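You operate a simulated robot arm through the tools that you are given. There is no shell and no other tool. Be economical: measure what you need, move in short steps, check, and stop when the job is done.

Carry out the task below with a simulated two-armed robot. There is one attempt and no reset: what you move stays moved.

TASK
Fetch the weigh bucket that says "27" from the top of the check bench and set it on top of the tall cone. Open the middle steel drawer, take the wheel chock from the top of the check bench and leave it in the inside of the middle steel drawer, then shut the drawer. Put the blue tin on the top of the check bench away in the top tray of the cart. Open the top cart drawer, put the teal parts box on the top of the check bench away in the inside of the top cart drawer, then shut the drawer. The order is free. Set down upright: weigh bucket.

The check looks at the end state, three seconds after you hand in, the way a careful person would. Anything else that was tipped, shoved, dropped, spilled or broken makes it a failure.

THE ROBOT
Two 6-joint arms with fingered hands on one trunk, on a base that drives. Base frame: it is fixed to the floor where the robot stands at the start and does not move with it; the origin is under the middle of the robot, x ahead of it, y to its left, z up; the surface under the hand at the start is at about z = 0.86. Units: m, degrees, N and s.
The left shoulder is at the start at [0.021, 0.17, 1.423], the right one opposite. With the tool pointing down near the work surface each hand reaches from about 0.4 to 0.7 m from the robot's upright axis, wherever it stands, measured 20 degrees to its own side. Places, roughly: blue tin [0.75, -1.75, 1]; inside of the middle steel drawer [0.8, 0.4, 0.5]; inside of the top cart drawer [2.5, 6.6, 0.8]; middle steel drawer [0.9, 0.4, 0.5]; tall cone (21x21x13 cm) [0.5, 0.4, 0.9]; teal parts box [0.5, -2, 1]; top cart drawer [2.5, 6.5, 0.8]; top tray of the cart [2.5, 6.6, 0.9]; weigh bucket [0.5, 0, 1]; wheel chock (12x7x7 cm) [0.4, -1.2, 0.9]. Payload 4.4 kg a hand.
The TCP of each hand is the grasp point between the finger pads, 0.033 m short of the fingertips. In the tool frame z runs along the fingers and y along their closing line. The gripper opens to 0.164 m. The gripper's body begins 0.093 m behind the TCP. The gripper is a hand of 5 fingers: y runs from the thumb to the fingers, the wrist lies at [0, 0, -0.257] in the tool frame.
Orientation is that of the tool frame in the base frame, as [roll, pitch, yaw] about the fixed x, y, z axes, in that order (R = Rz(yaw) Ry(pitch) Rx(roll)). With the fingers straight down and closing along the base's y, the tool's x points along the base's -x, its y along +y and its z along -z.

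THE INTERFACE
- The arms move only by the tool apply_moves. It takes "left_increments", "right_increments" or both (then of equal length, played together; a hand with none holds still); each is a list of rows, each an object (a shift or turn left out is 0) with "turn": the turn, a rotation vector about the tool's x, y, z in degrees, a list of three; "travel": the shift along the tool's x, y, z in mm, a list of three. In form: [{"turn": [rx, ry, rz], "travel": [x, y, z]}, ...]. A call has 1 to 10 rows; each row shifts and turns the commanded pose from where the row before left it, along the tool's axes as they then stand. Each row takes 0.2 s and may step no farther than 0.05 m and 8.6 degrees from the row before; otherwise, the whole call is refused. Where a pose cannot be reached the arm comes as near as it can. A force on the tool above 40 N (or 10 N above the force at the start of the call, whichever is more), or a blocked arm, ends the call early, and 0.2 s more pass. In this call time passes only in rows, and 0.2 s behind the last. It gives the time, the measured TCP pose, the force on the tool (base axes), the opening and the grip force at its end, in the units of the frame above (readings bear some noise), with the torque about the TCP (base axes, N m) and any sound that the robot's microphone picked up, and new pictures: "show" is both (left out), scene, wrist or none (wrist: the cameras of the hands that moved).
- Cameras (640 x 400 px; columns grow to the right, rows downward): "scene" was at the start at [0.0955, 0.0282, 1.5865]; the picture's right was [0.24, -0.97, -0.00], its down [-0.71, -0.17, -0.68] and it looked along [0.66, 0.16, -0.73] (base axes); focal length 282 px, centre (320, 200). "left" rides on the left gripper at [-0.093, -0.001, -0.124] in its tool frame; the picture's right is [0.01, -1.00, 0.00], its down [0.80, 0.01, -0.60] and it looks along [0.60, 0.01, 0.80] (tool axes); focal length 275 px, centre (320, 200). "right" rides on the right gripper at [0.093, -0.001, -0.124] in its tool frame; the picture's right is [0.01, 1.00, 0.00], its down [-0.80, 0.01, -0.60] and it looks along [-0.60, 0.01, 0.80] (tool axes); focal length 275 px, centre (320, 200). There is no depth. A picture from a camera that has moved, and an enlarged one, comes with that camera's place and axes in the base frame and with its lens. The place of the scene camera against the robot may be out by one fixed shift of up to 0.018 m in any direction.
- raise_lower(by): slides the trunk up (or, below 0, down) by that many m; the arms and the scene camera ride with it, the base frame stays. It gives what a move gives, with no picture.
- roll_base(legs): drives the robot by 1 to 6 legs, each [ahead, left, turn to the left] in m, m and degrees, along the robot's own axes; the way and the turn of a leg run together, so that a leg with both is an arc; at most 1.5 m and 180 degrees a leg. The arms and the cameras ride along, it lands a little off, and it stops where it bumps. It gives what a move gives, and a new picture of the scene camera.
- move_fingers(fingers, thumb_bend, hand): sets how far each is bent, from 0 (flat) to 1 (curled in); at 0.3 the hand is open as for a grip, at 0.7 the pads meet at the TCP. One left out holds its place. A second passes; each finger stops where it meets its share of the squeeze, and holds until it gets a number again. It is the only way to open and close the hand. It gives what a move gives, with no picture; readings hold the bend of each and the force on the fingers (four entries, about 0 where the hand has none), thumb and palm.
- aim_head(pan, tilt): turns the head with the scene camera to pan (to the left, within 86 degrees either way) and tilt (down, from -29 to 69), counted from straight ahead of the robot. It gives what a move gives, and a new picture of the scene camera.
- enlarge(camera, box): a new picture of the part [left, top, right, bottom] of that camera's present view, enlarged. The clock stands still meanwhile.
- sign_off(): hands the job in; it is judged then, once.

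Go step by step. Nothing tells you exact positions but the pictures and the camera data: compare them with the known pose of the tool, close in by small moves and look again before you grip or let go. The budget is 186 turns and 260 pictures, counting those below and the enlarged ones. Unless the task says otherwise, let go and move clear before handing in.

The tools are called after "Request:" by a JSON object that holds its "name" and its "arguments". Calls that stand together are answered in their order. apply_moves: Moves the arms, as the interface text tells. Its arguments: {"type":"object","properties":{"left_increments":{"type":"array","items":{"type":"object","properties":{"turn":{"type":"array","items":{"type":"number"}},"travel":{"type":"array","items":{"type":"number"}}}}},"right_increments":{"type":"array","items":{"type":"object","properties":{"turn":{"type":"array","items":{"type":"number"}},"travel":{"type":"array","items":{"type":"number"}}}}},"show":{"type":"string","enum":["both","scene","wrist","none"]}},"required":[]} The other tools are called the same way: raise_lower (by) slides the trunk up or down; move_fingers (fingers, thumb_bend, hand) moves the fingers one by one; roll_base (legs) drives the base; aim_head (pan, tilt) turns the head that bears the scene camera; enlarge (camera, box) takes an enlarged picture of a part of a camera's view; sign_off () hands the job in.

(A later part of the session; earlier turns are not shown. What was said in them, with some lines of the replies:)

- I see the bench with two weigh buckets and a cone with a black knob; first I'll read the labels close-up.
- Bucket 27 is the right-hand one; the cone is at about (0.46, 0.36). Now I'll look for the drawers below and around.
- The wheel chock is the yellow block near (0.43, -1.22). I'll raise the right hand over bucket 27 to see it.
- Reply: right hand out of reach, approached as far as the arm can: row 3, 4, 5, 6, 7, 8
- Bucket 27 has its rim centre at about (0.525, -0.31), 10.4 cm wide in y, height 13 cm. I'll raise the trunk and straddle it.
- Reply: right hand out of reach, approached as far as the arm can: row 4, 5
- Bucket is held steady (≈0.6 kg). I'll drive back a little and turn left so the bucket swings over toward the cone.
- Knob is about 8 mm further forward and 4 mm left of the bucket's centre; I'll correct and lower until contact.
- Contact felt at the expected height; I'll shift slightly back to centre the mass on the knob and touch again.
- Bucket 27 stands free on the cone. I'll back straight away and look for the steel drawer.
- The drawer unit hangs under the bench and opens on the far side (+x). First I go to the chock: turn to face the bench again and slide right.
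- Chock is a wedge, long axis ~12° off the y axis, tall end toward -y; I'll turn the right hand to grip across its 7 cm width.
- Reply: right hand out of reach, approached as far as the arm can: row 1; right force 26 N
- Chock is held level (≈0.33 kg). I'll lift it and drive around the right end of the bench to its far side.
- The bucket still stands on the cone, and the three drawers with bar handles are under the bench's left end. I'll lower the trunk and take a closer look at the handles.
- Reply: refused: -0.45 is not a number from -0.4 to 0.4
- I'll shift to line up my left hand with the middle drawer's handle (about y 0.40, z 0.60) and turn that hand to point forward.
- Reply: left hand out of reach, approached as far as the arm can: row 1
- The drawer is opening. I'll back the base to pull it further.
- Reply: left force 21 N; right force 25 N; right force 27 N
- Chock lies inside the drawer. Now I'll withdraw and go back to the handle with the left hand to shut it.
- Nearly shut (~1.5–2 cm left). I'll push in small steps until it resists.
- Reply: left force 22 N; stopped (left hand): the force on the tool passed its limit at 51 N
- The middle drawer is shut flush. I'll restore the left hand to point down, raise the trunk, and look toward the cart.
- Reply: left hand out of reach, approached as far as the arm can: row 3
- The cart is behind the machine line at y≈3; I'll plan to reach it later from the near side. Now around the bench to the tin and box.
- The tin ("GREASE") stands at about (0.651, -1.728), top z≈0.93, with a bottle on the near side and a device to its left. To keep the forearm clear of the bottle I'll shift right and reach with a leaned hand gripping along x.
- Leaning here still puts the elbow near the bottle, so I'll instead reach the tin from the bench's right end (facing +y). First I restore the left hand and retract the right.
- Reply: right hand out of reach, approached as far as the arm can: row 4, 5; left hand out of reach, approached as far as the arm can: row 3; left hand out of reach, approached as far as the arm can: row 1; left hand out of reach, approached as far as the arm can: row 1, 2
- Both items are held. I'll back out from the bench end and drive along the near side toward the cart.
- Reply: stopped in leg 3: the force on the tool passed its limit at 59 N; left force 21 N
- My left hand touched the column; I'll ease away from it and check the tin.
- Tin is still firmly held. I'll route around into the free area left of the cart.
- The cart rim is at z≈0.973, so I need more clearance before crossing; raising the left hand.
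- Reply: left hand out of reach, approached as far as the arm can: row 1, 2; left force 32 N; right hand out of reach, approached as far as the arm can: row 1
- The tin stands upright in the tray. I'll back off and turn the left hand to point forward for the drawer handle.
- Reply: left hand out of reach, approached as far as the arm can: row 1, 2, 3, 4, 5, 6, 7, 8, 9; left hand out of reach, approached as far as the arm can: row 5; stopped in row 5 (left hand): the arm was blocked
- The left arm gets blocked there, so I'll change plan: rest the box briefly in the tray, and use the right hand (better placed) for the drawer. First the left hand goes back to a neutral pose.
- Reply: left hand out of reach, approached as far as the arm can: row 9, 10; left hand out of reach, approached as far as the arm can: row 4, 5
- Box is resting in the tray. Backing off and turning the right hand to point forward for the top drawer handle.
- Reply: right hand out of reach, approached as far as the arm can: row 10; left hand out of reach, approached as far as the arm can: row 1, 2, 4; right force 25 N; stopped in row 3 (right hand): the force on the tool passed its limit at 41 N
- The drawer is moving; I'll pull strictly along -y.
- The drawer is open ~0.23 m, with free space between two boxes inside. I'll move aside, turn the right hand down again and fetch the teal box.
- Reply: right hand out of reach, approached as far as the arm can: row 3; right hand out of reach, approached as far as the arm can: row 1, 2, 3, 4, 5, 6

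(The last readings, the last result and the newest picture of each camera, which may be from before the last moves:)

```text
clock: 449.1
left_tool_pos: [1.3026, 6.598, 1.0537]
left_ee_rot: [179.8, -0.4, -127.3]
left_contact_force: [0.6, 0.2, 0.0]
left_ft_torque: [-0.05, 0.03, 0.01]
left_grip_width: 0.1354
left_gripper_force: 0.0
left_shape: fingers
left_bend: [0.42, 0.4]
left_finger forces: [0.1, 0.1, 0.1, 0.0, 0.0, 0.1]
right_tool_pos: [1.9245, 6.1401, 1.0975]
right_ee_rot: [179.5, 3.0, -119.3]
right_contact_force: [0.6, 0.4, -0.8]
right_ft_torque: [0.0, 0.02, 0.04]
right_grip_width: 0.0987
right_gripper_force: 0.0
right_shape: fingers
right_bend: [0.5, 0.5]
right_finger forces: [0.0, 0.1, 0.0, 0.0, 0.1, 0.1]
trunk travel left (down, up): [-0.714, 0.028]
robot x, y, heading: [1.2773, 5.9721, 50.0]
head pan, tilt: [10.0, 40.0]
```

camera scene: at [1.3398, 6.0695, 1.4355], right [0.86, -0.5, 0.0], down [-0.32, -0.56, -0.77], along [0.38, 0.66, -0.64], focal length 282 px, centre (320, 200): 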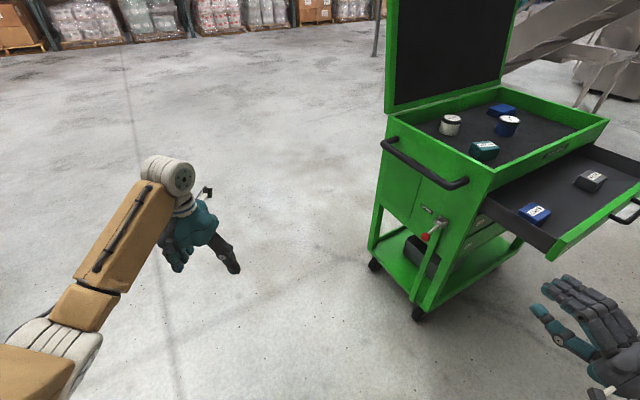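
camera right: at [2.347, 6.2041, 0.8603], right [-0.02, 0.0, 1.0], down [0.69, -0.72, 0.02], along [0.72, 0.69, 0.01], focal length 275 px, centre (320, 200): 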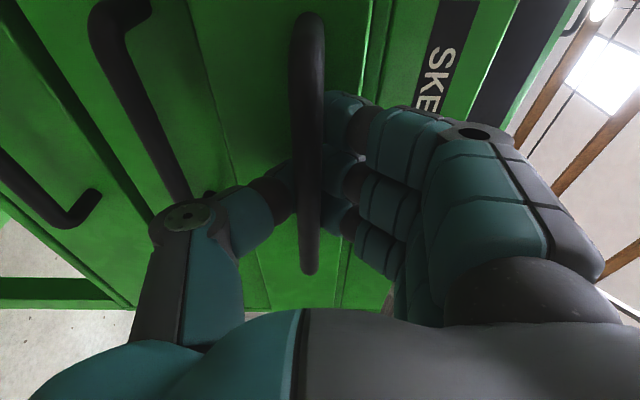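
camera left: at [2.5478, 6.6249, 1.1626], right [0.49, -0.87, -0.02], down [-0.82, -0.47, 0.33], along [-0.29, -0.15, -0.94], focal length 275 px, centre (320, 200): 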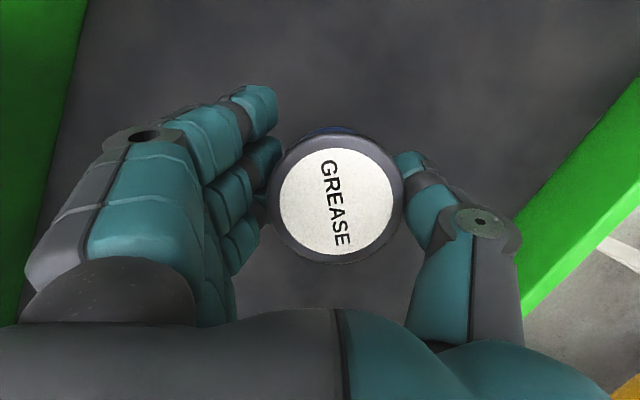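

Request:
{"name": "raise_lower", "arguments": {"by": 0.027}}

Request:
{"name": "move_fingers", "arguments": {"hand": "right", "fingers": 0.36, "thumb_bend": 0.36}}

Request:
{"name": "roll_base", "arguments": {"legs": [[0, 0, 9], [0.439, -0.176, 0]]}}

Request:
{"name": "apply_moves", "arguments": {"right_increments": [{"turn": [0, 3, 0], "travel": [0, 0, 20]}], "show": "wrist"}}

```text
clock: 449.8
left_tool_pos: [1.3042, 6.5966, 1.081]
left_ee_rot: [179.9, -0.5, -127.2]
left_contact_force: [0.6, -0.2, 0.0]
left_ft_torque: [-0.02, 0.03, -0.01]
left_grip_width: 0.1351
left_gripper_force: 0.1
left_shape: fingers
left_bend: [0.42, 0.4]
left_finger forces: [0.1, 0.0, 0.1, 0.1, 0.1, 0.1]
right_tool_pos: [1.9236, 6.139, 1.1248]
right_ee_rot: [179.5, 3.1, -119.3]
right_contact_force: [-0.8, 0.2, 0.0]
right_ft_torque: [-0.01, 0.0, -0.03]
right_grip_width: 0.0991
right_gripper_force: 0.1
right_shape: fingers
right_bend: [0.5, 0.5]
right_finger forces: [0.1, 0.0, 0.0, 0.0, 0.1, 0.0]
trunk travel left (down, up): [-0.741, 0.001]
robot x, y, heading: [1.2809, 5.9754, 49.9]
head pan, tilt: [10.0, 40.0]
```

```text
clock: 450.8
left_tool_pos: [1.3033, 6.5977, 1.0808]
left_ee_rot: [179.9, -0.6, -127.2]
left_contact_force: [0.6, 0.5, 0.4]
left_ft_torque: [0.0, 0.02, -0.03]
left_grip_width: 0.1352
left_gripper_force: 0.1
left_shape: fingers
left_bend: [0.42, 0.4]
left_finger forces: [0.0, 0.1, 0.0, 0.0, 0.0, 0.0]
right_tool_pos: [1.9247, 6.1393, 1.124]
right_ee_rot: [179.5, 3.1, -119.2]
right_contact_force: [0.4, -0.5, -0.5]
right_ft_torque: [-0.01, 0.04, 0.01]
right_grip_width: 0.155
right_gripper_force: 0.0
right_shape: fingers
right_bend: [0.36, 0.36]
right_finger forces: [0.0, 0.0, 0.0, 0.0, 0.1, 0.0]
trunk travel left (down, up): [-0.741, 0.001]
robot x, y, heading: [1.2839, 5.9721, 49.8]
head pan, tilt: [10.0, 40.0]
```

```text
clock: 454.3
left_tool_pos: [1.5839, 6.8751, 1.0804]
left_ee_rot: [179.9, -0.4, -118.3]
left_contact_force: [-0.4, 1.0, -0.7]
left_ft_torque: [-0.05, -0.02, -0.01]
left_grip_width: 0.1355
left_gripper_force: 0.0
left_shape: fingers
left_bend: [0.42, 0.4]
left_finger forces: [0.0, 0.0, 0.0, 0.0, 0.0, 0.0]
right_tool_pos: [2.267, 6.518, 1.1247]
right_ee_rot: [179.5, 3.1, -110.4]
right_contact_force: [0.3, 0.4, -0.1]
right_ft_torque: [-0.02, 0.03, -0.01]
right_grip_width: 0.1551
right_gripper_force: 0.0
right_shape: fingers
right_bend: [0.36, 0.36]
right_finger forces: [0.0, 0.0, 0.0, 0.1, 0.1, 0.0]
trunk travel left (down, up): [-0.741, 0.001]
robot x, y, heading: [1.657, 6.2548, 58.8]
head pan, tilt: [10.0, 40.0]
camera scene: at [1.7009, 6.354, 1.6626], right [0.93, -0.36, 0.0], down [-0.23, -0.6, -0.77], along [0.28, 0.71, -0.64], focal length 282 px, centre (320, 200)
```

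scene: 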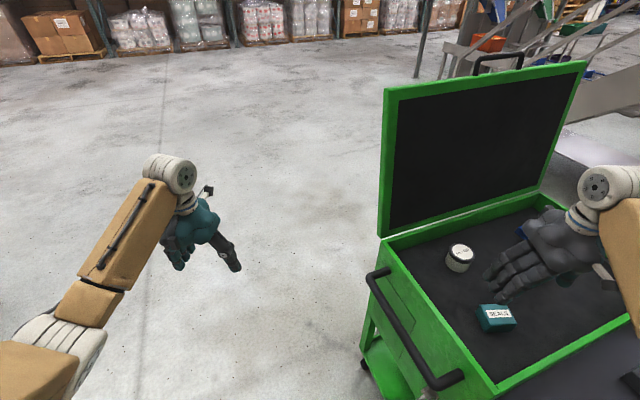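

```text
clock: 454.7
left_tool_pos: [1.5837, 6.8742, 1.0801]
left_ee_rot: [-180.0, -0.5, -118.4]
left_contact_force: [-0.4, -0.9, -0.5]
left_ft_torque: [0.03, -0.02, -0.02]
left_grip_width: 0.1353
left_gripper_force: 0.1
left_shape: fingers
left_bend: [0.42, 0.4]
left_finger forces: [0.0, 0.1, 0.0, 0.0, 0.0, 0.1]
right_tool_pos: [2.2681, 6.522, 1.1049]
right_ee_rot: [179.5, 0.3, -110.3]
right_contact_force: [-0.1, 0.4, 0.1]
right_ft_torque: [0.02, 0.02, -0.04]
right_grip_width: 0.1548
right_gripper_force: 0.0
right_shape: fingers
right_bend: [0.36, 0.36]
right_finger forces: [0.0, 0.0, 0.1, 0.1, 0.0, 0.0]
trunk travel left (down, up): [-0.741, 0.001]
robot x, y, heading: [1.6574, 6.2554, 58.8]
head pan, tilt: [10.0, 40.0]
camera right: at [2.2381, 6.4325, 1.2288], right [-0.94, 0.34, 0.01], down [0.27, 0.75, 0.6], along [0.2, 0.57, -0.8], focal length 275 px, centre (320, 200)
```

right: 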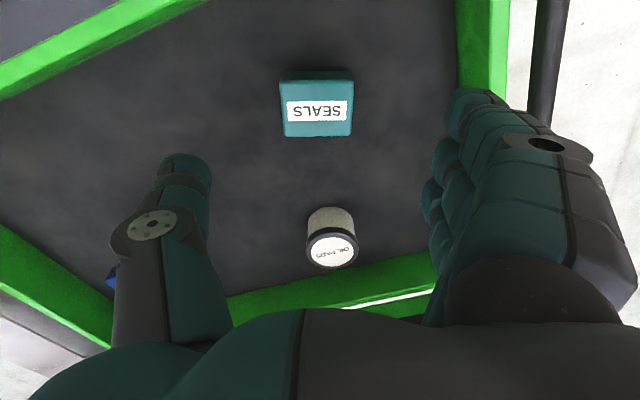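

Request:
{"name": "raise_lower", "arguments": {"by": -0.08}}

Request:
{"name": "apply_moves", "arguments": {"right_increments": [{"travel": [0, 0, 40]}, {"travel": [-2, 0, 30]}, {"travel": [0, 0, 12]}], "show": "wrist"}}

Request:
{"name": "move_fingers", "arguments": {"hand": "right", "fingers": 0.7, "thumb_bend": 0.7}}

Request:
{"name": "raise_lower", "arguments": {"by": 0.08}}

Request:
{"name": "apply_moves", "arguments": {"right_increments": [{"travel": [0, 0, -25]}, {"travel": [0, 0, -25]}, {"travel": [0, 0, -15]}], "show": "wrist"}}

```text
clock: 455.9
left_tool_pos: [1.5836, 6.8758, 1.0015]
left_ee_rot: [179.8, -0.5, -118.2]
left_contact_force: [0.2, -0.4, 0.1]
left_ft_torque: [0.0, -0.01, 0.01]
left_grip_width: 0.135
left_gripper_force: 0.1
left_shape: fingers
left_bend: [0.42, 0.4]
left_finger forces: [0.0, 0.0, 0.0, 0.0, 0.1, 0.1]
right_tool_pos: [2.2683, 6.5198, 1.0248]
right_ee_rot: [179.5, 0.2, -110.3]
right_contact_force: [1.3, -0.8, 0.4]
right_ft_torque: [-0.02, 0.01, 0.01]
right_grip_width: 0.1547
right_gripper_force: 0.1
right_shape: fingers
right_bend: [0.36, 0.36]
right_finger forces: [0.0, 0.0, 0.0, 0.0, 0.1, 0.1]
trunk travel left (down, up): [-0.661, 0.081]
robot x, y, heading: [1.659, 6.2553, 58.9]
head pan, tilt: [10.0, 40.0]
```

```text
clock: 456.6
left_tool_pos: [1.5842, 6.8742, 1.0011]
left_ee_rot: [179.9, -0.5, -118.3]
left_contact_force: [0.5, -0.1, 0.0]
left_ft_torque: [0.0, 0.0, -0.02]
left_grip_width: 0.1356
left_gripper_force: 0.0
left_shape: fingers
left_bend: [0.42, 0.4]
left_finger forces: [0.0, 0.1, 0.1, 0.0, 0.1, 0.0]
right_tool_pos: [2.2687, 6.522, 0.9416]
right_ee_rot: [179.5, 0.2, -110.4]
right_contact_force: [-0.9, -0.3, -0.4]
right_ft_torque: [0.01, 0.0, -0.02]
right_grip_width: 0.155
right_gripper_force: 0.1
right_shape: fingers
right_bend: [0.36, 0.36]
right_finger forces: [0.0, 0.1, 0.0, 0.0, 0.0, 0.1]
trunk travel left (down, up): [-0.661, 0.081]
robot x, y, heading: [1.658, 6.2589, 58.6]
head pan, tilt: [10.0, 40.0]
camera right: at [2.2384, 6.4337, 1.0655], right [-0.94, 0.34, 0.01], down [0.27, 0.75, 0.6], along [0.2, 0.57, -0.8], focal length 275 px, centre (320, 200)
```

right: 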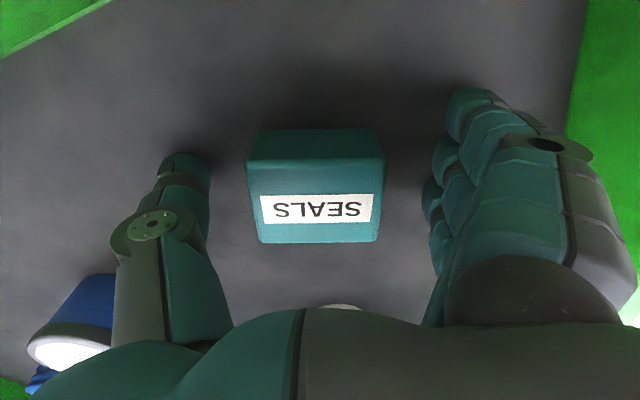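

```text
clock: 457.6
left_tool_pos: [1.5843, 6.8749, 1.001]
left_ee_rot: [179.9, -0.6, -118.3]
left_contact_force: [0.0, -1.1, 0.5]
left_ft_torque: [-0.02, 0.01, 0.03]
left_grip_width: 0.1354
left_gripper_force: 0.1
left_shape: fingers
left_bend: [0.42, 0.4]
left_finger forces: [0.0, 0.1, 0.1, 0.0, 0.1, 0.0]
right_tool_pos: [2.269, 6.5217, 0.9415]
right_ee_rot: [179.5, 0.2, -110.4]
right_contact_force: [-1.0, -0.6, -0.9]
right_ft_torque: [-0.01, 0.02, 0.0]
right_grip_width: 0.0884
right_gripper_force: 33.6
right_shape: fingers
right_bend: [0.57, 0.54]
right_finger forces: [0.0, 12.4, 21.1, 0.1, 33.4, 0.0]
trunk travel left (down, up): [-0.661, 0.081]
robot x, y, heading: [1.6564, 6.2542, 58.8]
head pan, tilt: [10.0, 40.0]
```

```text
clock: 458.8
left_tool_pos: [1.5845, 6.8754, 1.0804]
left_ee_rot: [179.9, -0.7, -118.2]
left_contact_force: [0.8, -0.5, -1.0]
left_ft_torque: [-0.02, 0.0, 0.03]
left_grip_width: 0.1352
left_gripper_force: 0.1
left_shape: fingers
left_bend: [0.42, 0.4]
left_finger forces: [0.1, 0.0, 0.1, 0.0, 0.1, 0.1]
right_tool_pos: [2.2667, 6.5213, 1.0219]
right_ee_rot: [179.5, 0.1, -110.3]
right_contact_force: [-0.3, -0.4, -1.7]
right_ft_torque: [0.0, -0.01, -0.02]
right_grip_width: 0.0881
right_gripper_force: 33.4
right_shape: fingers
right_bend: [0.57, 0.54]
right_finger forces: [0.0, 12.4, 21.1, 0.1, 33.5, 0.1]
trunk travel left (down, up): [-0.741, 0.001]
robot x, y, heading: [1.662, 6.2522, 58.6]
head pan, tilt: [10.0, 40.0]
```

```text
clock: 459.6
left_tool_pos: [1.5841, 6.8749, 1.079]
left_ee_rot: [179.9, -0.5, -118.3]
left_contact_force: [0.9, -0.4, -0.1]
left_ft_torque: [0.01, -0.02, 0.01]
left_grip_width: 0.1354
left_gripper_force: 0.2
left_shape: fingers
left_bend: [0.42, 0.4]
left_finger forces: [0.0, 0.0, 0.0, 0.0, 0.1, 0.0]
right_tool_pos: [2.2686, 6.5214, 1.0883]
right_ee_rot: [179.4, 0.2, -110.3]
right_contact_force: [-0.2, 0.2, -2.1]
right_ft_torque: [0.0, 0.0, 0.02]
right_grip_width: 0.0881
right_gripper_force: 33.3
right_shape: fingers
right_bend: [0.57, 0.54]
right_finger forces: [0.0, 12.3, 20.9, 0.0, 33.5, 0.1]
trunk travel left (down, up): [-0.741, 0.001]
robot x, y, heading: [1.6605, 6.2556, 58.9]
head pan, tilt: [10.0, 40.0]
camera right: at [2.2384, 6.4337, 1.212], right [-0.94, 0.34, 0.01], down [0.27, 0.75, 0.6], along [0.2, 0.57, -0.8], focal length 275 px, centre (320, 200)
```

right: 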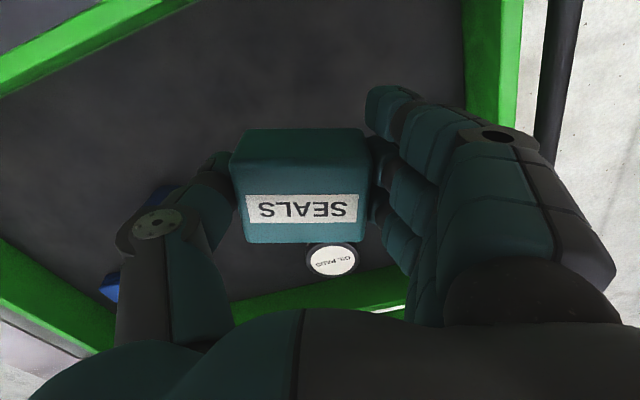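

Request:
{"name": "roll_base", "arguments": {"legs": [[-0.151, -0.244, 0]]}}

Request:
{"name": "raise_lower", "arguments": {"by": -0.1}}

Request:
{"name": "apply_moves", "arguments": {"right_increments": [{"travel": [0, 0, 20]}], "show": "wrist"}}

```text
clock: 461.6
left_tool_pos: [1.7164, 6.6206, 1.0804]
left_ee_rot: [179.9, -0.4, -118.5]
left_contact_force: [0.0, 1.3, 0.8]
left_ft_torque: [0.04, 0.01, -0.01]
left_grip_width: 0.1353
left_gripper_force: 0.0
left_shape: fingers
left_bend: [0.42, 0.4]
left_finger forces: [0.1, 0.1, 0.0, 0.1, 0.0, 0.1]
right_tool_pos: [2.4008, 6.2671, 1.0879]
right_ee_rot: [179.4, 0.2, -110.5]
right_contact_force: [0.2, -1.1, -1.1]
right_ft_torque: [0.05, 0.05, -0.01]
right_grip_width: 0.0883
right_gripper_force: 33.7
right_shape: fingers
right_bend: [0.57, 0.54]
right_finger forces: [0.1, 12.3, 21.0, 0.1, 33.5, 0.0]
trunk travel left (down, up): [-0.741, 0.001]
robot x, y, heading: [1.7884, 6.0013, 58.8]
head pan, tilt: [10.0, 40.0]
camera scene: at [1.8333, 6.0988, 1.6627], right [0.93, -0.36, 0.0], down [-0.23, -0.6, -0.77], along [0.28, 0.71, -0.64], focal length 282 px, centre (320, 200)
```

scene: 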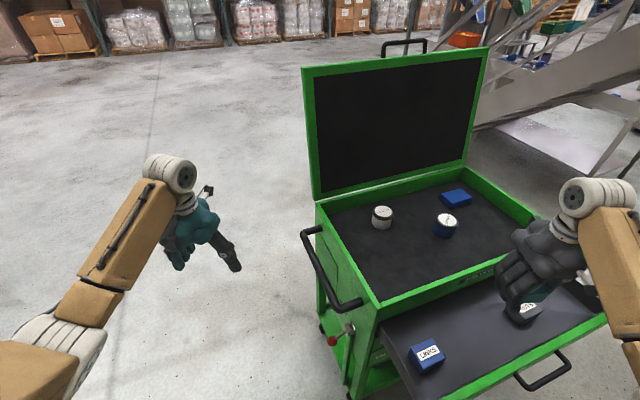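

```text
clock: 462.9
left_tool_pos: [1.7154, 6.6213, 0.9803]
left_ee_rot: [179.9, -0.5, -118.4]
left_contact_force: [0.2, 0.6, -0.2]
left_ft_torque: [0.02, -0.01, 0.0]
left_grip_width: 0.1356
left_gripper_force: 0.0
left_shape: fingers
left_bend: [0.42, 0.4]
left_finger forces: [0.1, 0.1, 0.1, 0.0, 0.0, 0.0]
right_tool_pos: [2.4014, 6.2684, 0.9882]
right_ee_rot: [179.5, 0.3, -110.3]
right_contact_force: [0.5, 0.4, -0.7]
right_ft_torque: [-0.01, 0.03, 0.0]
right_grip_width: 0.0883
right_gripper_force: 33.2
right_shape: fingers
right_bend: [0.57, 0.54]
right_finger forces: [0.0, 12.3, 21.0, 0.0, 33.5, 0.0]
trunk travel left (down, up): [-0.641, 0.101]
robot x, y, heading: [1.7871, 6.0018, 58.6]
head pan, tilt: [10.0, 40.0]
```

```text
clock: 463.3
left_tool_pos: [1.7176, 6.6224, 0.9803]
left_ee_rot: [179.8, -0.6, -118.4]
left_contact_force: [0.5, 0.5, 1.0]
left_ft_torque: [0.0, 0.0, 0.01]
left_grip_width: 0.1354
left_gripper_force: 0.1
left_shape: fingers
left_bend: [0.42, 0.4]
left_finger forces: [0.1, 0.1, 0.0, 0.1, 0.0, 0.0]
right_tool_pos: [2.4016, 6.2685, 0.9687]
right_ee_rot: [179.5, 0.1, -110.5]
right_contact_force: [0.3, -0.6, -1.1]
right_ft_torque: [-0.03, 0.0, -0.02]
right_grip_width: 0.0882
right_gripper_force: 33.6
right_shape: fingers
right_bend: [0.57, 0.54]
right_finger forces: [0.0, 12.4, 21.0, 0.0, 33.5, 0.0]
trunk travel left (down, up): [-0.641, 0.101]
robot x, y, heading: [1.7902, 6.0034, 58.8]
head pan, tilt: [10.0, 40.0]
camera right: at [2.3711, 6.1798, 1.0918], right [-0.94, 0.34, 0.01], down [0.27, 0.75, 0.6], along [0.2, 0.57, -0.8], focal length 275 px, centre (320, 200)
```

right: 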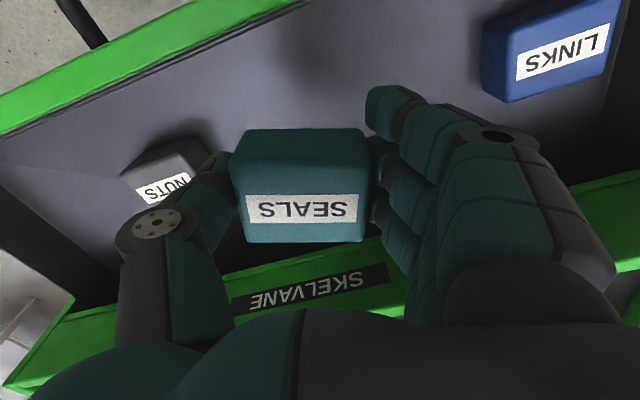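

Request:
{"name": "apply_moves", "arguments": {"right_increments": [{"travel": [0, 12, 0]}], "show": "none"}}

Request:
{"name": "raise_lower", "arguments": {"by": -0.07}}

Request:
{"name": "apply_moves", "arguments": {"right_increments": [{"travel": [0, 0, 8]}, {"travel": [0, 0, 6]}, {"travel": [0, 0, 5]}, {"travel": [0, 0, 5]}, {"travel": [0, 0, 4]}, {"travel": [0, 0, 4]}, {"travel": [0, 0, 4]}], "show": "wrist"}}

```text
clock: 463.7
left_tool_pos: [1.716, 6.6213, 0.9806]
left_ee_rot: [179.8, -0.6, -118.4]
left_contact_force: [-0.2, 0.5, -1.2]
left_ft_torque: [0.0, 0.03, 0.02]
left_grip_width: 0.1352
left_gripper_force: 0.0
left_shape: fingers
left_bend: [0.42, 0.4]
left_finger forces: [0.0, 0.0, 0.0, 0.1, 0.0, 0.0]
right_tool_pos: [2.3898, 6.2739, 0.9678]
right_ee_rot: [179.6, 0.2, -110.3]
right_contact_force: [-0.3, 0.2, -0.9]
right_ft_torque: [0.0, -0.01, 0.01]
right_grip_width: 0.0884
right_gripper_force: 33.7
right_shape: fingers
right_bend: [0.57, 0.54]
right_finger forces: [0.1, 12.4, 21.0, 0.0, 33.5, 0.0]
trunk travel left (down, up): [-0.641, 0.101]
robot x, y, heading: [1.7882, 6.0023, 58.8]
head pan, tilt: [10.0, 40.0]
```

```text
clock: 464.8
left_tool_pos: [1.7165, 6.6212, 0.9107]
left_ee_rot: [179.9, -0.5, -118.5]
left_contact_force: [0.3, 0.6, 0.4]
left_ft_torque: [0.02, -0.02, 0.0]
left_grip_width: 0.1353
left_gripper_force: 0.1
left_shape: fingers
left_bend: [0.42, 0.4]
left_finger forces: [0.1, 0.1, 0.1, 0.0, 0.0, 0.1]
right_tool_pos: [2.3886, 6.2726, 0.8976]
right_ee_rot: [179.5, 0.2, -110.3]
right_contact_force: [0.5, -0.3, -1.8]
right_ft_torque: [-0.01, -0.01, 0.05]
right_grip_width: 0.0888
right_gripper_force: 33.8
right_shape: fingers
right_bend: [0.57, 0.54]
right_finger forces: [0.0, 12.5, 20.9, 0.0, 33.4, 0.0]
trunk travel left (down, up): [-0.571, 0.171]
robot x, y, heading: [1.7878, 6.0022, 58.7]
head pan, tilt: [10.0, 40.0]
```

```text
clock: 466.4
left_tool_pos: [1.7162, 6.6212, 0.91]
left_ee_rot: [180.0, -0.6, -118.5]
left_contact_force: [0.4, 0.2, -0.1]
left_ft_torque: [-0.02, -0.03, 0.01]
left_grip_width: 0.1352
left_gripper_force: 0.0
left_shape: fingers
left_bend: [0.42, 0.4]
left_finger forces: [0.1, 0.0, 0.0, 0.0, 0.1, 0.0]
right_tool_pos: [2.3889, 6.2721, 0.8622]
right_ee_rot: [179.4, 0.2, -110.4]
right_contact_force: [0.8, -0.1, -2.0]
right_ft_torque: [0.01, -0.02, -0.01]
right_grip_width: 0.0881
right_gripper_force: 33.4
right_shape: fingers
right_bend: [0.57, 0.54]
right_finger forces: [0.0, 12.4, 21.0, 0.0, 33.4, 0.0]
trunk travel left (down, up): [-0.571, 0.171]
robot x, y, heading: [1.7913, 6.0023, 58.7]
head pan, tilt: [10.0, 40.0]
camera right: at [2.3589, 6.1842, 0.9854], right [-0.94, 0.34, 0.01], down [0.27, 0.75, 0.6], along [0.2, 0.57, -0.8], focal length 275 px, centre (320, 200)
```

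right: 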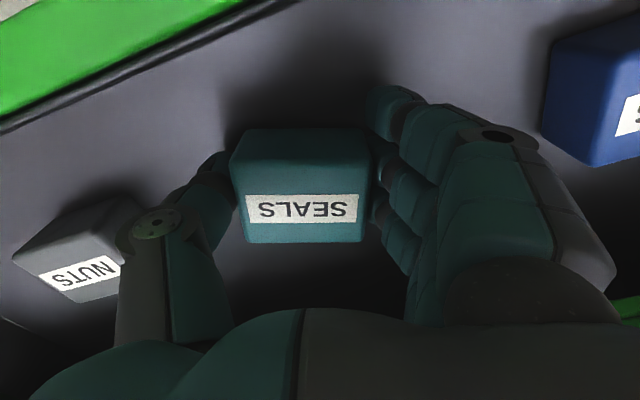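

Request:
{"name": "apply_moves", "arguments": {"right_increments": [{"travel": [0, 4, 4]}, {"travel": [0, 0, 4]}, {"travel": [0, 0, 4]}, {"travel": [0, 0, 4]}, {"travel": [0, 0, 4]}, {"travel": [0, 0, 4]}, {"travel": [0, 0, 4]}], "show": "none"}}

```text
clock: 467.4
left_tool_pos: [1.7153, 6.621, 0.9103]
left_ee_rot: [179.9, -0.5, -118.5]
left_contact_force: [0.4, -0.1, -0.5]
left_ft_torque: [-0.01, 0.03, 0.01]
left_grip_width: 0.1354
left_gripper_force: 0.0
left_shape: fingers
left_bend: [0.42, 0.4]
left_finger forces: [0.0, 0.1, 0.1, 0.0, 0.0, 0.0]
right_tool_pos: [2.3845, 6.278, 0.8547]
right_ee_rot: [179.6, 0.8, -110.1]
right_contact_force: [-4.3, -0.7, 18.1]
right_ft_torque: [-0.64, 0.83, -0.15]
right_grip_width: 0.0883
right_gripper_force: 39.7
right_shape: fingers
right_bend: [0.58, 0.54]
right_finger forces: [15.0, 12.8, 20.3, 0.0, 31.7, 0.0]
trunk travel left (down, up): [-0.571, 0.171]
robot x, y, heading: [1.7901, 6.002, 58.7]
head pan, tilt: [10.0, 40.0]
stopped in row 4 (right hand): the force on the tool passed its limit at 46 N (the readings are from after the stop); the commanded pose is now the measured one
```

Request:
{"name": "apply_moves", "arguments": {"right_increments": [{"travel": [0, 0, -2]}], "show": "none"}}

Request:
{"name": "move_fingers", "arguments": {"hand": "right", "fingers": 0.47, "thumb_bend": 0.47}}

Request:
{"name": "apply_moves", "arguments": {"right_increments": [{"travel": [0, 0, -10]}, {"travel": [0, 0, -20]}], "show": "wrist"}}

```text
clock: 467.8
left_tool_pos: [1.7166, 6.621, 0.9098]
left_ee_rot: [180.0, -0.5, -118.4]
left_contact_force: [0.7, 0.1, -0.9]
left_ft_torque: [0.03, -0.02, 0.01]
left_grip_width: 0.1356
left_gripper_force: 0.0
left_shape: fingers
left_bend: [0.42, 0.4]
left_finger forces: [0.1, 0.0, 0.0, 0.1, 0.0, 0.0]
right_tool_pos: [2.3851, 6.2783, 0.8542]
right_ee_rot: [179.6, 0.7, -110.3]
right_contact_force: [-0.9, 0.4, 12.7]
right_ft_torque: [-0.35, 0.33, -0.08]
right_grip_width: 0.0884
right_gripper_force: 37.5
right_shape: fingers
right_bend: [0.58, 0.54]
right_finger forces: [8.6, 12.4, 20.6, 0.1, 32.4, 0.0]
trunk travel left (down, up): [-0.571, 0.171]
robot x, y, heading: [1.7912, 6.0019, 58.7]
head pan, tilt: [10.0, 40.0]
```

```text
clock: 468.8
left_tool_pos: [1.7137, 6.6205, 0.9112]
left_ee_rot: [180.0, -0.4, -118.4]
left_contact_force: [0.1, 0.3, 0.1]
left_ft_torque: [0.01, 0.0, 0.0]
left_grip_width: 0.1353
left_gripper_force: 0.1
left_shape: fingers
left_bend: [0.42, 0.4]
left_finger forces: [0.0, 0.0, 0.1, 0.0, 0.1, 0.0]
right_tool_pos: [2.3856, 6.2772, 0.8552]
right_ee_rot: [179.6, 0.9, -110.1]
right_contact_force: [-3.1, 0.8, 18.9]
right_ft_torque: [-0.51, -0.98, -0.06]
right_grip_width: 0.1094
right_gripper_force: 9.4
right_shape: fingers
right_bend: [0.47, 0.48]
right_finger forces: [0.1, 0.0, 0.1, 0.1, 18.9, 0.0]
trunk travel left (down, up): [-0.571, 0.171]
robot x, y, heading: [1.7905, 5.9996, 58.7]
head pan, tilt: [10.0, 40.0]
```

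```text
clock: 469.4
left_tool_pos: [1.7166, 6.6213, 0.9111]
left_ee_rot: [179.9, -0.5, -118.3]
left_contact_force: [1.0, 0.2, 0.5]
left_ft_torque: [0.01, 0.01, -0.01]
left_grip_width: 0.1352
left_gripper_force: 0.1
left_shape: fingers
left_bend: [0.42, 0.4]
left_finger forces: [0.1, 0.0, 0.1, 0.0, 0.0, 0.1]
right_tool_pos: [2.3855, 6.2762, 0.884]
right_ee_rot: [179.5, 0.5, -110.2]
right_contact_force: [1.0, 0.6, 0.6]
right_ft_torque: [-0.04, 0.04, -0.02]
right_grip_width: 0.111
right_gripper_force: 0.0
right_shape: fingers
right_bend: [0.47, 0.47]
right_finger forces: [0.0, 0.0, 0.0, 0.0, 0.1, 0.0]
trunk travel left (down, up): [-0.571, 0.171]
robot x, y, heading: [1.7895, 6.0027, 58.8]
head pan, tilt: [10.0, 40.0]
camera right: at [2.3563, 6.1874, 1.007], right [-0.94, 0.33, 0.01], down [0.27, 0.75, 0.61], along [0.2, 0.57, -0.79], focal length 275 px, centre (320, 200)
```

right: 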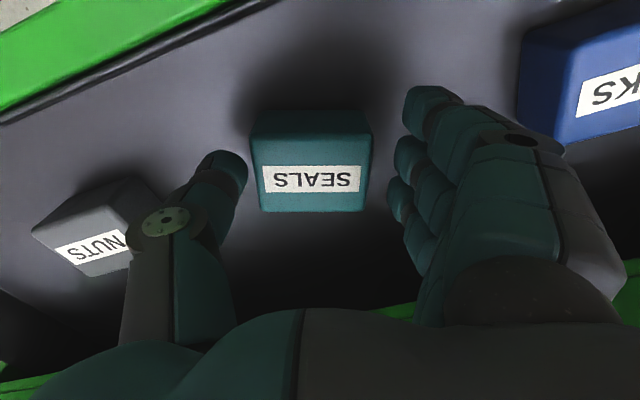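

The teal box sits between the others in the drawer. Now I'll lift out, close the fingers and position the hand in front of the drawer to push it shut.

Request:
{"name": "raise_lower", "arguments": {"by": 0.15}}

Request:
{"name": "move_fingers", "arguments": {"hand": "right", "fingers": 0.68, "thumb_bend": 0.68}}

Request:
{"name": "roll_base", "arguments": {"legs": [[0, 0, -18.8], [-0.065, -0.05, 0]]}}

```text
clock: 471.1
left_tool_pos: [1.7165, 6.6209, 1.0591]
left_ee_rot: [180.0, -0.5, -118.4]
left_contact_force: [-0.3, -0.7, -1.5]
left_ft_torque: [0.01, -0.01, -0.02]
left_grip_width: 0.1352
left_gripper_force: 0.1
left_shape: fingers
left_bend: [0.42, 0.4]
left_finger forces: [0.0, 0.0, 0.1, 0.0, 0.1, 0.0]
right_tool_pos: [2.3864, 6.2769, 1.0337]
right_ee_rot: [179.6, 0.7, -110.1]
right_contact_force: [0.0, -0.4, -0.3]
right_ft_torque: [0.0, 0.01, 0.0]
right_grip_width: 0.1104
right_gripper_force: 0.2
right_shape: fingers
right_bend: [0.47, 0.47]
right_finger forces: [0.0, 0.1, 0.1, 0.0, 0.0, 0.0]
trunk travel left (down, up): [-0.721, 0.021]
robot x, y, heading: [1.7882, 6.0025, 58.6]
head pan, tilt: [10.0, 40.0]
```

```text
clock: 472.1
left_tool_pos: [1.7159, 6.6224, 1.0606]
left_ee_rot: [-180.0, -0.5, -118.4]
left_contact_force: [-1.2, 0.1, -0.4]
left_ft_torque: [0.03, 0.02, -0.02]
left_grip_width: 0.1351
left_gripper_force: 0.1
left_shape: fingers
left_bend: [0.42, 0.4]
left_finger forces: [0.2, 0.0, 0.0, 0.1, 0.0, 0.1]
right_tool_pos: [2.3864, 6.2773, 1.0341]
right_ee_rot: [179.7, 0.6, -110.2]
right_contact_force: [-0.6, 0.6, -0.4]
right_ft_torque: [-0.01, 0.02, -0.02]
right_grip_width: 0.0398
right_gripper_force: 0.0
right_shape: fingers
right_bend: [0.68, 0.68]
right_finger forces: [0.0, 0.0, 0.1, 0.0, 0.0, 0.0]
trunk travel left (down, up): [-0.721, 0.021]
robot x, y, heading: [1.7918, 6.0061, 58.7]
head pan, tilt: [10.0, 40.0]
```

```text
clock: 474.3
left_tool_pos: [1.9042, 6.5295, 1.0613]
left_ee_rot: [179.9, -0.3, -137.4]
left_contact_force: [0.2, -0.5, -0.2]
left_ft_torque: [0.08, -0.02, -0.02]
left_grip_width: 0.1352
left_gripper_force: 0.1
left_shape: fingers
left_bend: [0.42, 0.4]
left_finger forces: [0.0, 0.1, 0.0, 0.0, 0.0, 0.0]
right_tool_pos: [2.4239, 5.9858, 1.0335]
right_ee_rot: [179.6, 0.7, -129.2]
right_contact_force: [-0.4, -0.8, 1.5]
right_ft_torque: [0.02, -0.01, 0.0]
right_grip_width: 0.04
right_gripper_force: 0.0
right_shape: fingers
right_bend: [0.68, 0.68]
right_finger forces: [0.0, 0.0, 0.1, 0.1, 0.1, 0.1]
trunk travel left (down, up): [-0.721, 0.021]
robot x, y, heading: [1.7687, 5.9216, 39.7]
head pan, tilt: [10.0, 40.0]
camera scene: at [1.8412, 6.0007, 1.6427], right [0.76, -0.65, 0.0], down [-0.42, -0.49, -0.77], along [0.49, 0.59, -0.64], focal length 282 px, centre (320, 200)
```

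scene: 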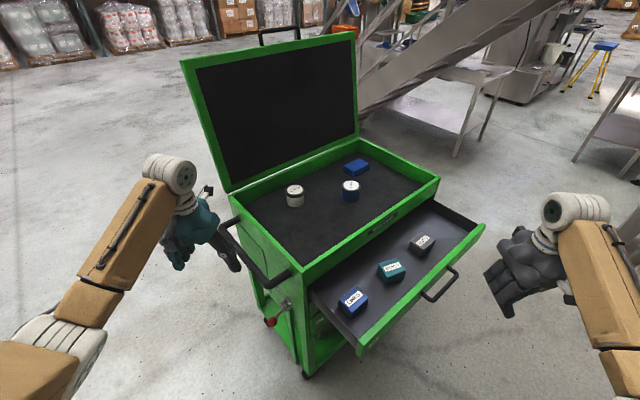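

Request:
{"name": "raise_lower", "arguments": {"by": -0.168}}

Request:
{"name": "apply_moves", "arguments": {"right_increments": [{"travel": [-22.8, -27.9, 0]}, {"travel": [-15.5, 12.6, 0]}, {"travel": [-15.5, 12.6, 0]}, {"travel": [-15.5, 12.6, 0]}, {"travel": [-15.5, 12.6, 0]}, {"travel": [-15.5, 12.6, 0]}], "show": "scene"}}

```text
clock: 476.2
left_tool_pos: [1.9033, 6.5311, 0.8928]
left_ee_rot: [179.8, -0.5, -137.4]
left_contact_force: [-0.6, 0.4, 0.6]
left_ft_torque: [0.01, 0.01, 0.04]
left_grip_width: 0.1352
left_gripper_force: 0.1
left_shape: fingers
left_bend: [0.42, 0.4]
left_finger forces: [0.1, 0.1, 0.0, 0.0, 0.0, 0.0]
right_tool_pos: [2.4248, 5.988, 0.8668]
right_ee_rot: [179.7, 0.6, -129.3]
right_contact_force: [0.4, 0.0, 0.2]
right_ft_torque: [-0.02, -0.01, -0.01]
right_grip_width: 0.0397
right_gripper_force: 0.0
right_shape: fingers
right_bend: [0.68, 0.68]
right_finger forces: [0.1, 0.0, 0.0, 0.1, 0.0, 0.0]
trunk travel left (down, up): [-0.553, 0.189]
robot x, y, heading: [1.7696, 5.9196, 40.0]
head pan, tilt: [10.0, 40.0]
```

```text
clock: 477.6
left_tool_pos: [1.9033, 6.5322, 0.8921]
left_ee_rot: [179.9, -0.5, -137.3]
left_contact_force: [0.2, 0.4, -0.2]
left_ft_torque: [-0.02, -0.02, -0.03]
left_grip_width: 0.1351
left_gripper_force: 0.0
left_shape: fingers
left_bend: [0.42, 0.4]
left_finger forces: [0.1, 0.0, 0.0, 0.0, 0.0, 0.1]
right_tool_pos: [2.4617, 6.0882, 0.8669]
right_ee_rot: [179.6, 0.6, -129.2]
right_contact_force: [0.1, 0.4, -0.6]
right_ft_torque: [-0.01, 0.02, -0.02]
right_grip_width: 0.0394
right_gripper_force: 0.0
right_shape: fingers
right_bend: [0.68, 0.68]
right_finger forces: [0.0, 0.0, 0.0, 0.0, 0.0, 0.1]
trunk travel left (down, up): [-0.553, 0.189]
robot x, y, heading: [1.7744, 5.9223, 39.8]
head pan, tilt: [10.0, 40.0]
camera scene: at [1.8442, 6.0061, 1.4745], right [0.76, -0.65, 0.0], down [-0.42, -0.49, -0.77], along [0.49, 0.58, -0.64], focal length 282 px, centre (320, 200)
```

scene: 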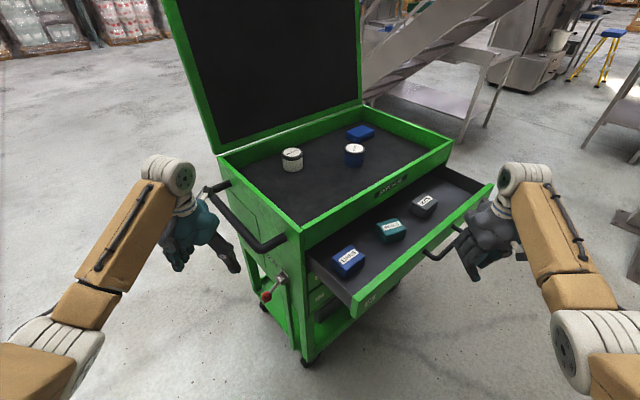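

Request:
{"name": "apply_moves", "arguments": {"right_increments": [{"travel": [-15.5, 12.6, 0]}, {"travel": [-15.5, 12.6, 0]}, {"travel": [-15.5, 12.6, 0]}, {"travel": [-15.5, 12.6, 0]}], "show": "scene"}}

```text
clock: 478.6
left_tool_pos: [1.9032, 6.531, 0.8925]
left_ee_rot: [179.9, -0.5, -137.4]
left_contact_force: [-0.1, -0.3, -0.2]
left_ft_torque: [0.01, 0.01, 0.03]
left_grip_width: 0.1354
left_gripper_force: 0.0
left_shape: fingers
left_bend: [0.42, 0.4]
left_finger forces: [0.0, 0.1, 0.1, 0.0, 0.0, 0.1]
right_tool_pos: [2.4615, 6.1674, 0.8677]
right_ee_rot: [179.6, 0.6, -129.2]
right_contact_force: [-0.9, 0.4, 0.0]
right_ft_torque: [-0.01, -0.02, -0.04]
right_grip_width: 0.0394
right_gripper_force: 0.1
right_shape: fingers
right_bend: [0.68, 0.68]
right_finger forces: [0.1, 0.0, 0.0, 0.1, 0.0, 0.0]
trunk travel left (down, up): [-0.553, 0.189]
robot x, y, heading: [1.7749, 5.9201, 39.8]
head pan, tilt: [10.0, 40.0]
camera scene: at [1.8443, 6.006, 1.4745], right [0.76, -0.65, 0.0], down [-0.42, -0.49, -0.77], along [0.49, 0.58, -0.64], focal length 282 px, centre (320, 200)
```

scene: 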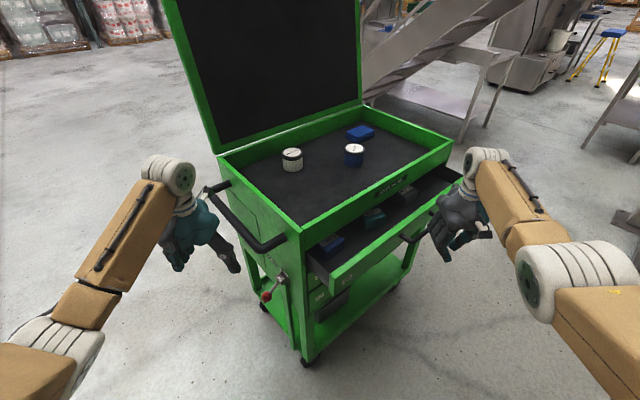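

Request:
{"name": "apply_moves", "arguments": {"right_increments": [{"travel": [-15.5, 12.6, 0]}, {"travel": [-15.5, 12.6, 0]}, {"travel": [-15.5, 12.6, 0]}, {"travel": [-15.5, 12.6, 0]}, {"travel": [-7.7, 6.3, 0]}, {"travel": [-7.7, 6.3, 0]}], "show": "scene"}}

```text
clock: 480.0
left_tool_pos: [1.9038, 6.5308, 0.8925]
left_ee_rot: [179.8, -0.5, -137.4]
left_contact_force: [-0.4, 0.0, 0.7]
left_ft_torque: [0.03, 0.0, -0.01]
left_grip_width: 0.1353
left_gripper_force: 0.0
left_shape: fingers
left_bend: [0.42, 0.4]
left_finger forces: [0.1, 0.0, 0.0, 0.0, 0.0, 0.1]
right_tool_pos: [2.4327, 6.2262, 0.8842]
right_ee_rot: [179.6, 0.6, -129.1]
right_contact_force: [0.6, -0.3, -0.4]
right_ft_torque: [0.0, 0.01, -0.01]
right_grip_width: 0.0393
right_gripper_force: 0.4
right_shape: fingers
right_bend: [0.68, 0.68]
right_finger forces: [0.0, 0.0, 0.0, 0.6, 0.1, 0.1]
right hand out of reach, approached as far as the arm can: row 2, 3, 4, 5, 6
trunk travel left (down, up): [-0.553, 0.189]
robot x, y, heading: [1.7709, 5.9222, 39.9]
head pan, tilt: [10.0, 40.0]
camera scene: at [1.8443, 6.0052, 1.4745], right [0.76, -0.65, 0.0], down [-0.42, -0.49, -0.77], along [0.49, 0.58, -0.64], focal length 282 px, centre (320, 200)
```

scene: 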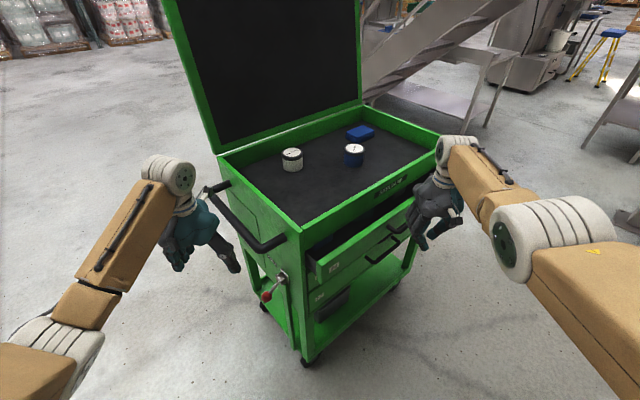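

Request:
{"name": "raise_lower", "arguments": {"by": -0.022}}

Request:
{"name": "roll_base", "arguments": {"legs": [[0.035, 0.042, 0]]}}

```text
clock: 480.6
left_tool_pos: [1.9054, 6.5313, 0.8718]
left_ee_rot: [179.9, -0.5, -137.3]
left_contact_force: [-0.5, -0.5, -0.4]
left_ft_torque: [0.03, -0.05, -0.02]
left_grip_width: 0.1353
left_gripper_force: 0.0
left_shape: fingers
left_bend: [0.42, 0.4]
left_finger forces: [0.0, 0.0, 0.1, 0.0, 0.0, 0.1]
right_tool_pos: [2.4317, 6.2262, 0.861]
right_ee_rot: [179.6, 0.6, -129.2]
right_contact_force: [-1.3, 0.0, -0.1]
right_ft_torque: [-0.02, -0.03, -0.01]
right_grip_width: 0.0393
right_gripper_force: 0.0
right_shape: fingers
right_bend: [0.68, 0.68]
right_finger forces: [0.0, 0.0, 0.0, 0.0, 0.0, 0.1]
trunk travel left (down, up): [-0.531, 0.211]
robot x, y, heading: [1.7757, 5.9203, 39.9]
head pan, tilt: [10.0, 40.0]
```

```text
clock: 481.6
left_tool_pos: [1.904, 6.5856, 0.8716]
left_ee_rot: [179.8, -0.2, -137.4]
left_contact_force: [0.3, 0.3, 0.4]
left_ft_torque: [-0.01, -0.03, -0.01]
left_grip_width: 0.1352
left_gripper_force: 0.0
left_shape: fingers
left_bend: [0.42, 0.4]
left_finger forces: [0.0, 0.0, 0.0, 0.1, 0.0, 0.0]
right_tool_pos: [2.4334, 6.2798, 0.8626]
right_ee_rot: [179.7, 0.5, -129.4]
right_contact_force: [-1.6, -12.7, 3.4]
right_ft_torque: [0.17, 0.02, 0.01]
right_grip_width: 0.0378
right_gripper_force: 7.1
right_shape: fingers
right_bend: [0.69, 0.68]
right_finger forces: [0.0, 0.0, 0.0, 13.5, 0.1, 0.1]
trunk travel left (down, up): [-0.531, 0.211]
robot x, y, heading: [1.7736, 5.9756, 39.8]
head pan, tilt: [10.0, 40.0]
camera scene: at [1.8442, 6.0601, 1.4526], right [0.76, -0.65, 0.0], down [-0.41, -0.49, -0.77], along [0.5, 0.58, -0.64], focal length 282 px, centre (320, 200)
```

scene: 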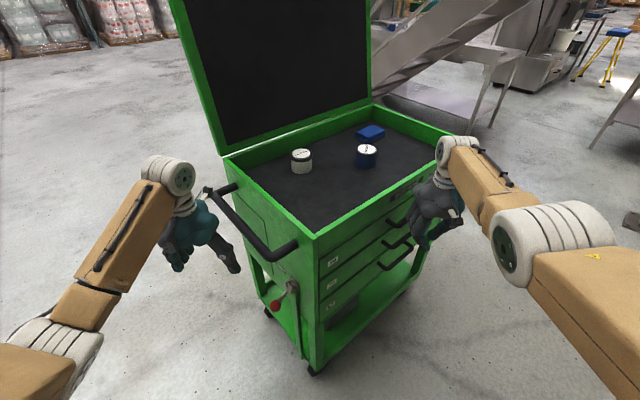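

Request:
{"name": "enlarge", "arguments": {"camera": "scene", "box": [290, 160, 450, 310]}}

```text
2.67 times, centred on (370, 235) of scene
camera zoom: at [1.8442, 6.0601, 1.4526], right [0.76, -0.65, 0.0], down [-0.41, -0.49, -0.77], along [0.5, 0.58, -0.64], focal length 751 px, centre (187, 107)
```

zoom: 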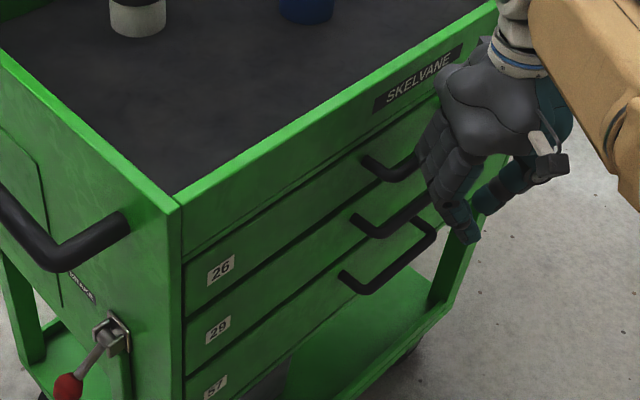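

Request:
{"name": "roll_base", "arguments": {"legs": [[-0.05, -0.06, 0], [-0.46, 0.385, 0]]}}

Request:
{"name": "enlarge", "arguments": {"camera": "scene", "box": [320, 40, 640, 320]}}

```text
clock: 485.6
left_tool_pos: [1.3061, 6.5086, 0.8706]
left_ee_rot: [179.9, -0.5, -137.6]
left_contact_force: [1.0, 0.3, -0.1]
left_ft_torque: [0.01, -0.03, -0.02]
left_grip_width: 0.1356
left_gripper_force: 0.1
left_shape: fingers
left_bend: [0.42, 0.4]
left_finger forces: [0.1, 0.0, 0.1, 0.0, 0.0, 0.0]
right_tool_pos: [1.8352, 6.203, 0.8621]
right_ee_rot: [179.6, 0.5, -129.4]
right_contact_force: [-0.5, 0.7, 0.1]
right_ft_torque: [0.01, -0.03, 0.0]
right_grip_width: 0.0395
right_gripper_force: 0.1
right_shape: fingers
right_bend: [0.68, 0.68]
right_finger forces: [0.1, 0.1, 0.0, 0.0, 0.1, 0.1]
trunk travel left (down, up): [-0.531, 0.211]
robot x, y, heading: [1.1758, 5.8976, 39.5]
head pan, tilt: [10.0, 40.0]
camera scene: at [1.2462, 5.9841, 1.4525], right [0.76, -0.65, 0.0], down [-0.42, -0.49, -0.77], along [0.5, 0.58, -0.64], focal length 282 px, centre (320, 200)
```

scene: 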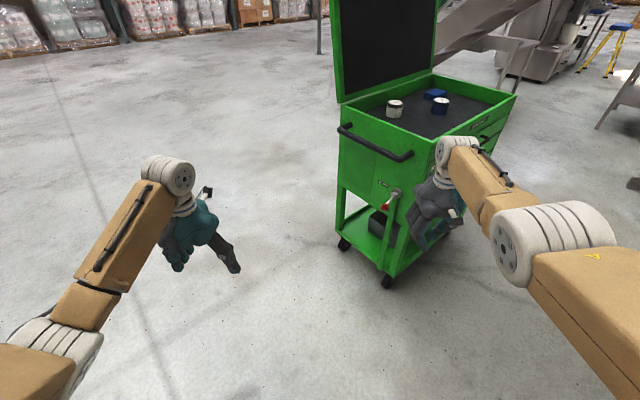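

```text
1.43 times, centred on (480, 180) of scene
camera zoom: at [1.2462, 5.9841, 1.4525], right [0.76, -0.65, 0.0], down [-0.42, -0.49, -0.77], along [0.5, 0.58, -0.64], focal length 402 px, centre (91, 229)
```

zoom: 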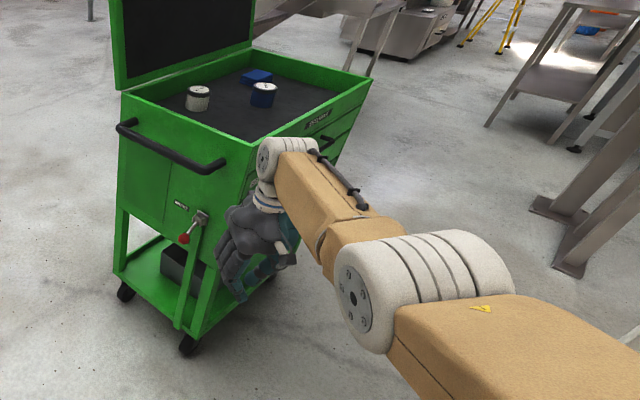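

The cart is tidy: the tin is upright in the tray, the drawer is shut, and my hands are clear. All parts of the job are done, so I'm handing in.

Request:
{"name": "sign_off", "arguments": {}}

```text
The job is handed in.
```

I finished all four parts of the task and handed it in; I don't know the judged result yet.

- **Weigh bucket 27:** it is upright on the knob of the tall cone, about 1 cm off centre. It was still standing each time I looked back at the bench. I did not take a close look just before handing in.
- **Wheel chock:** it is inside the middle steel drawer, and the drawer is shut flush.
- **Blue tin:** the one labelled "GREASE" stands upright in the cart's top tray.
- **Teal parts box:** the one labelled "SEALS" is in the top cart drawer between two boxes already there, and the drawer is shut. I set it in the tray for a short time while I opened the drawer.

On the way to the cart, my left hand bumped a fixed column while holding the tin. The tin stayed in my grip, and I saw nothing else move.
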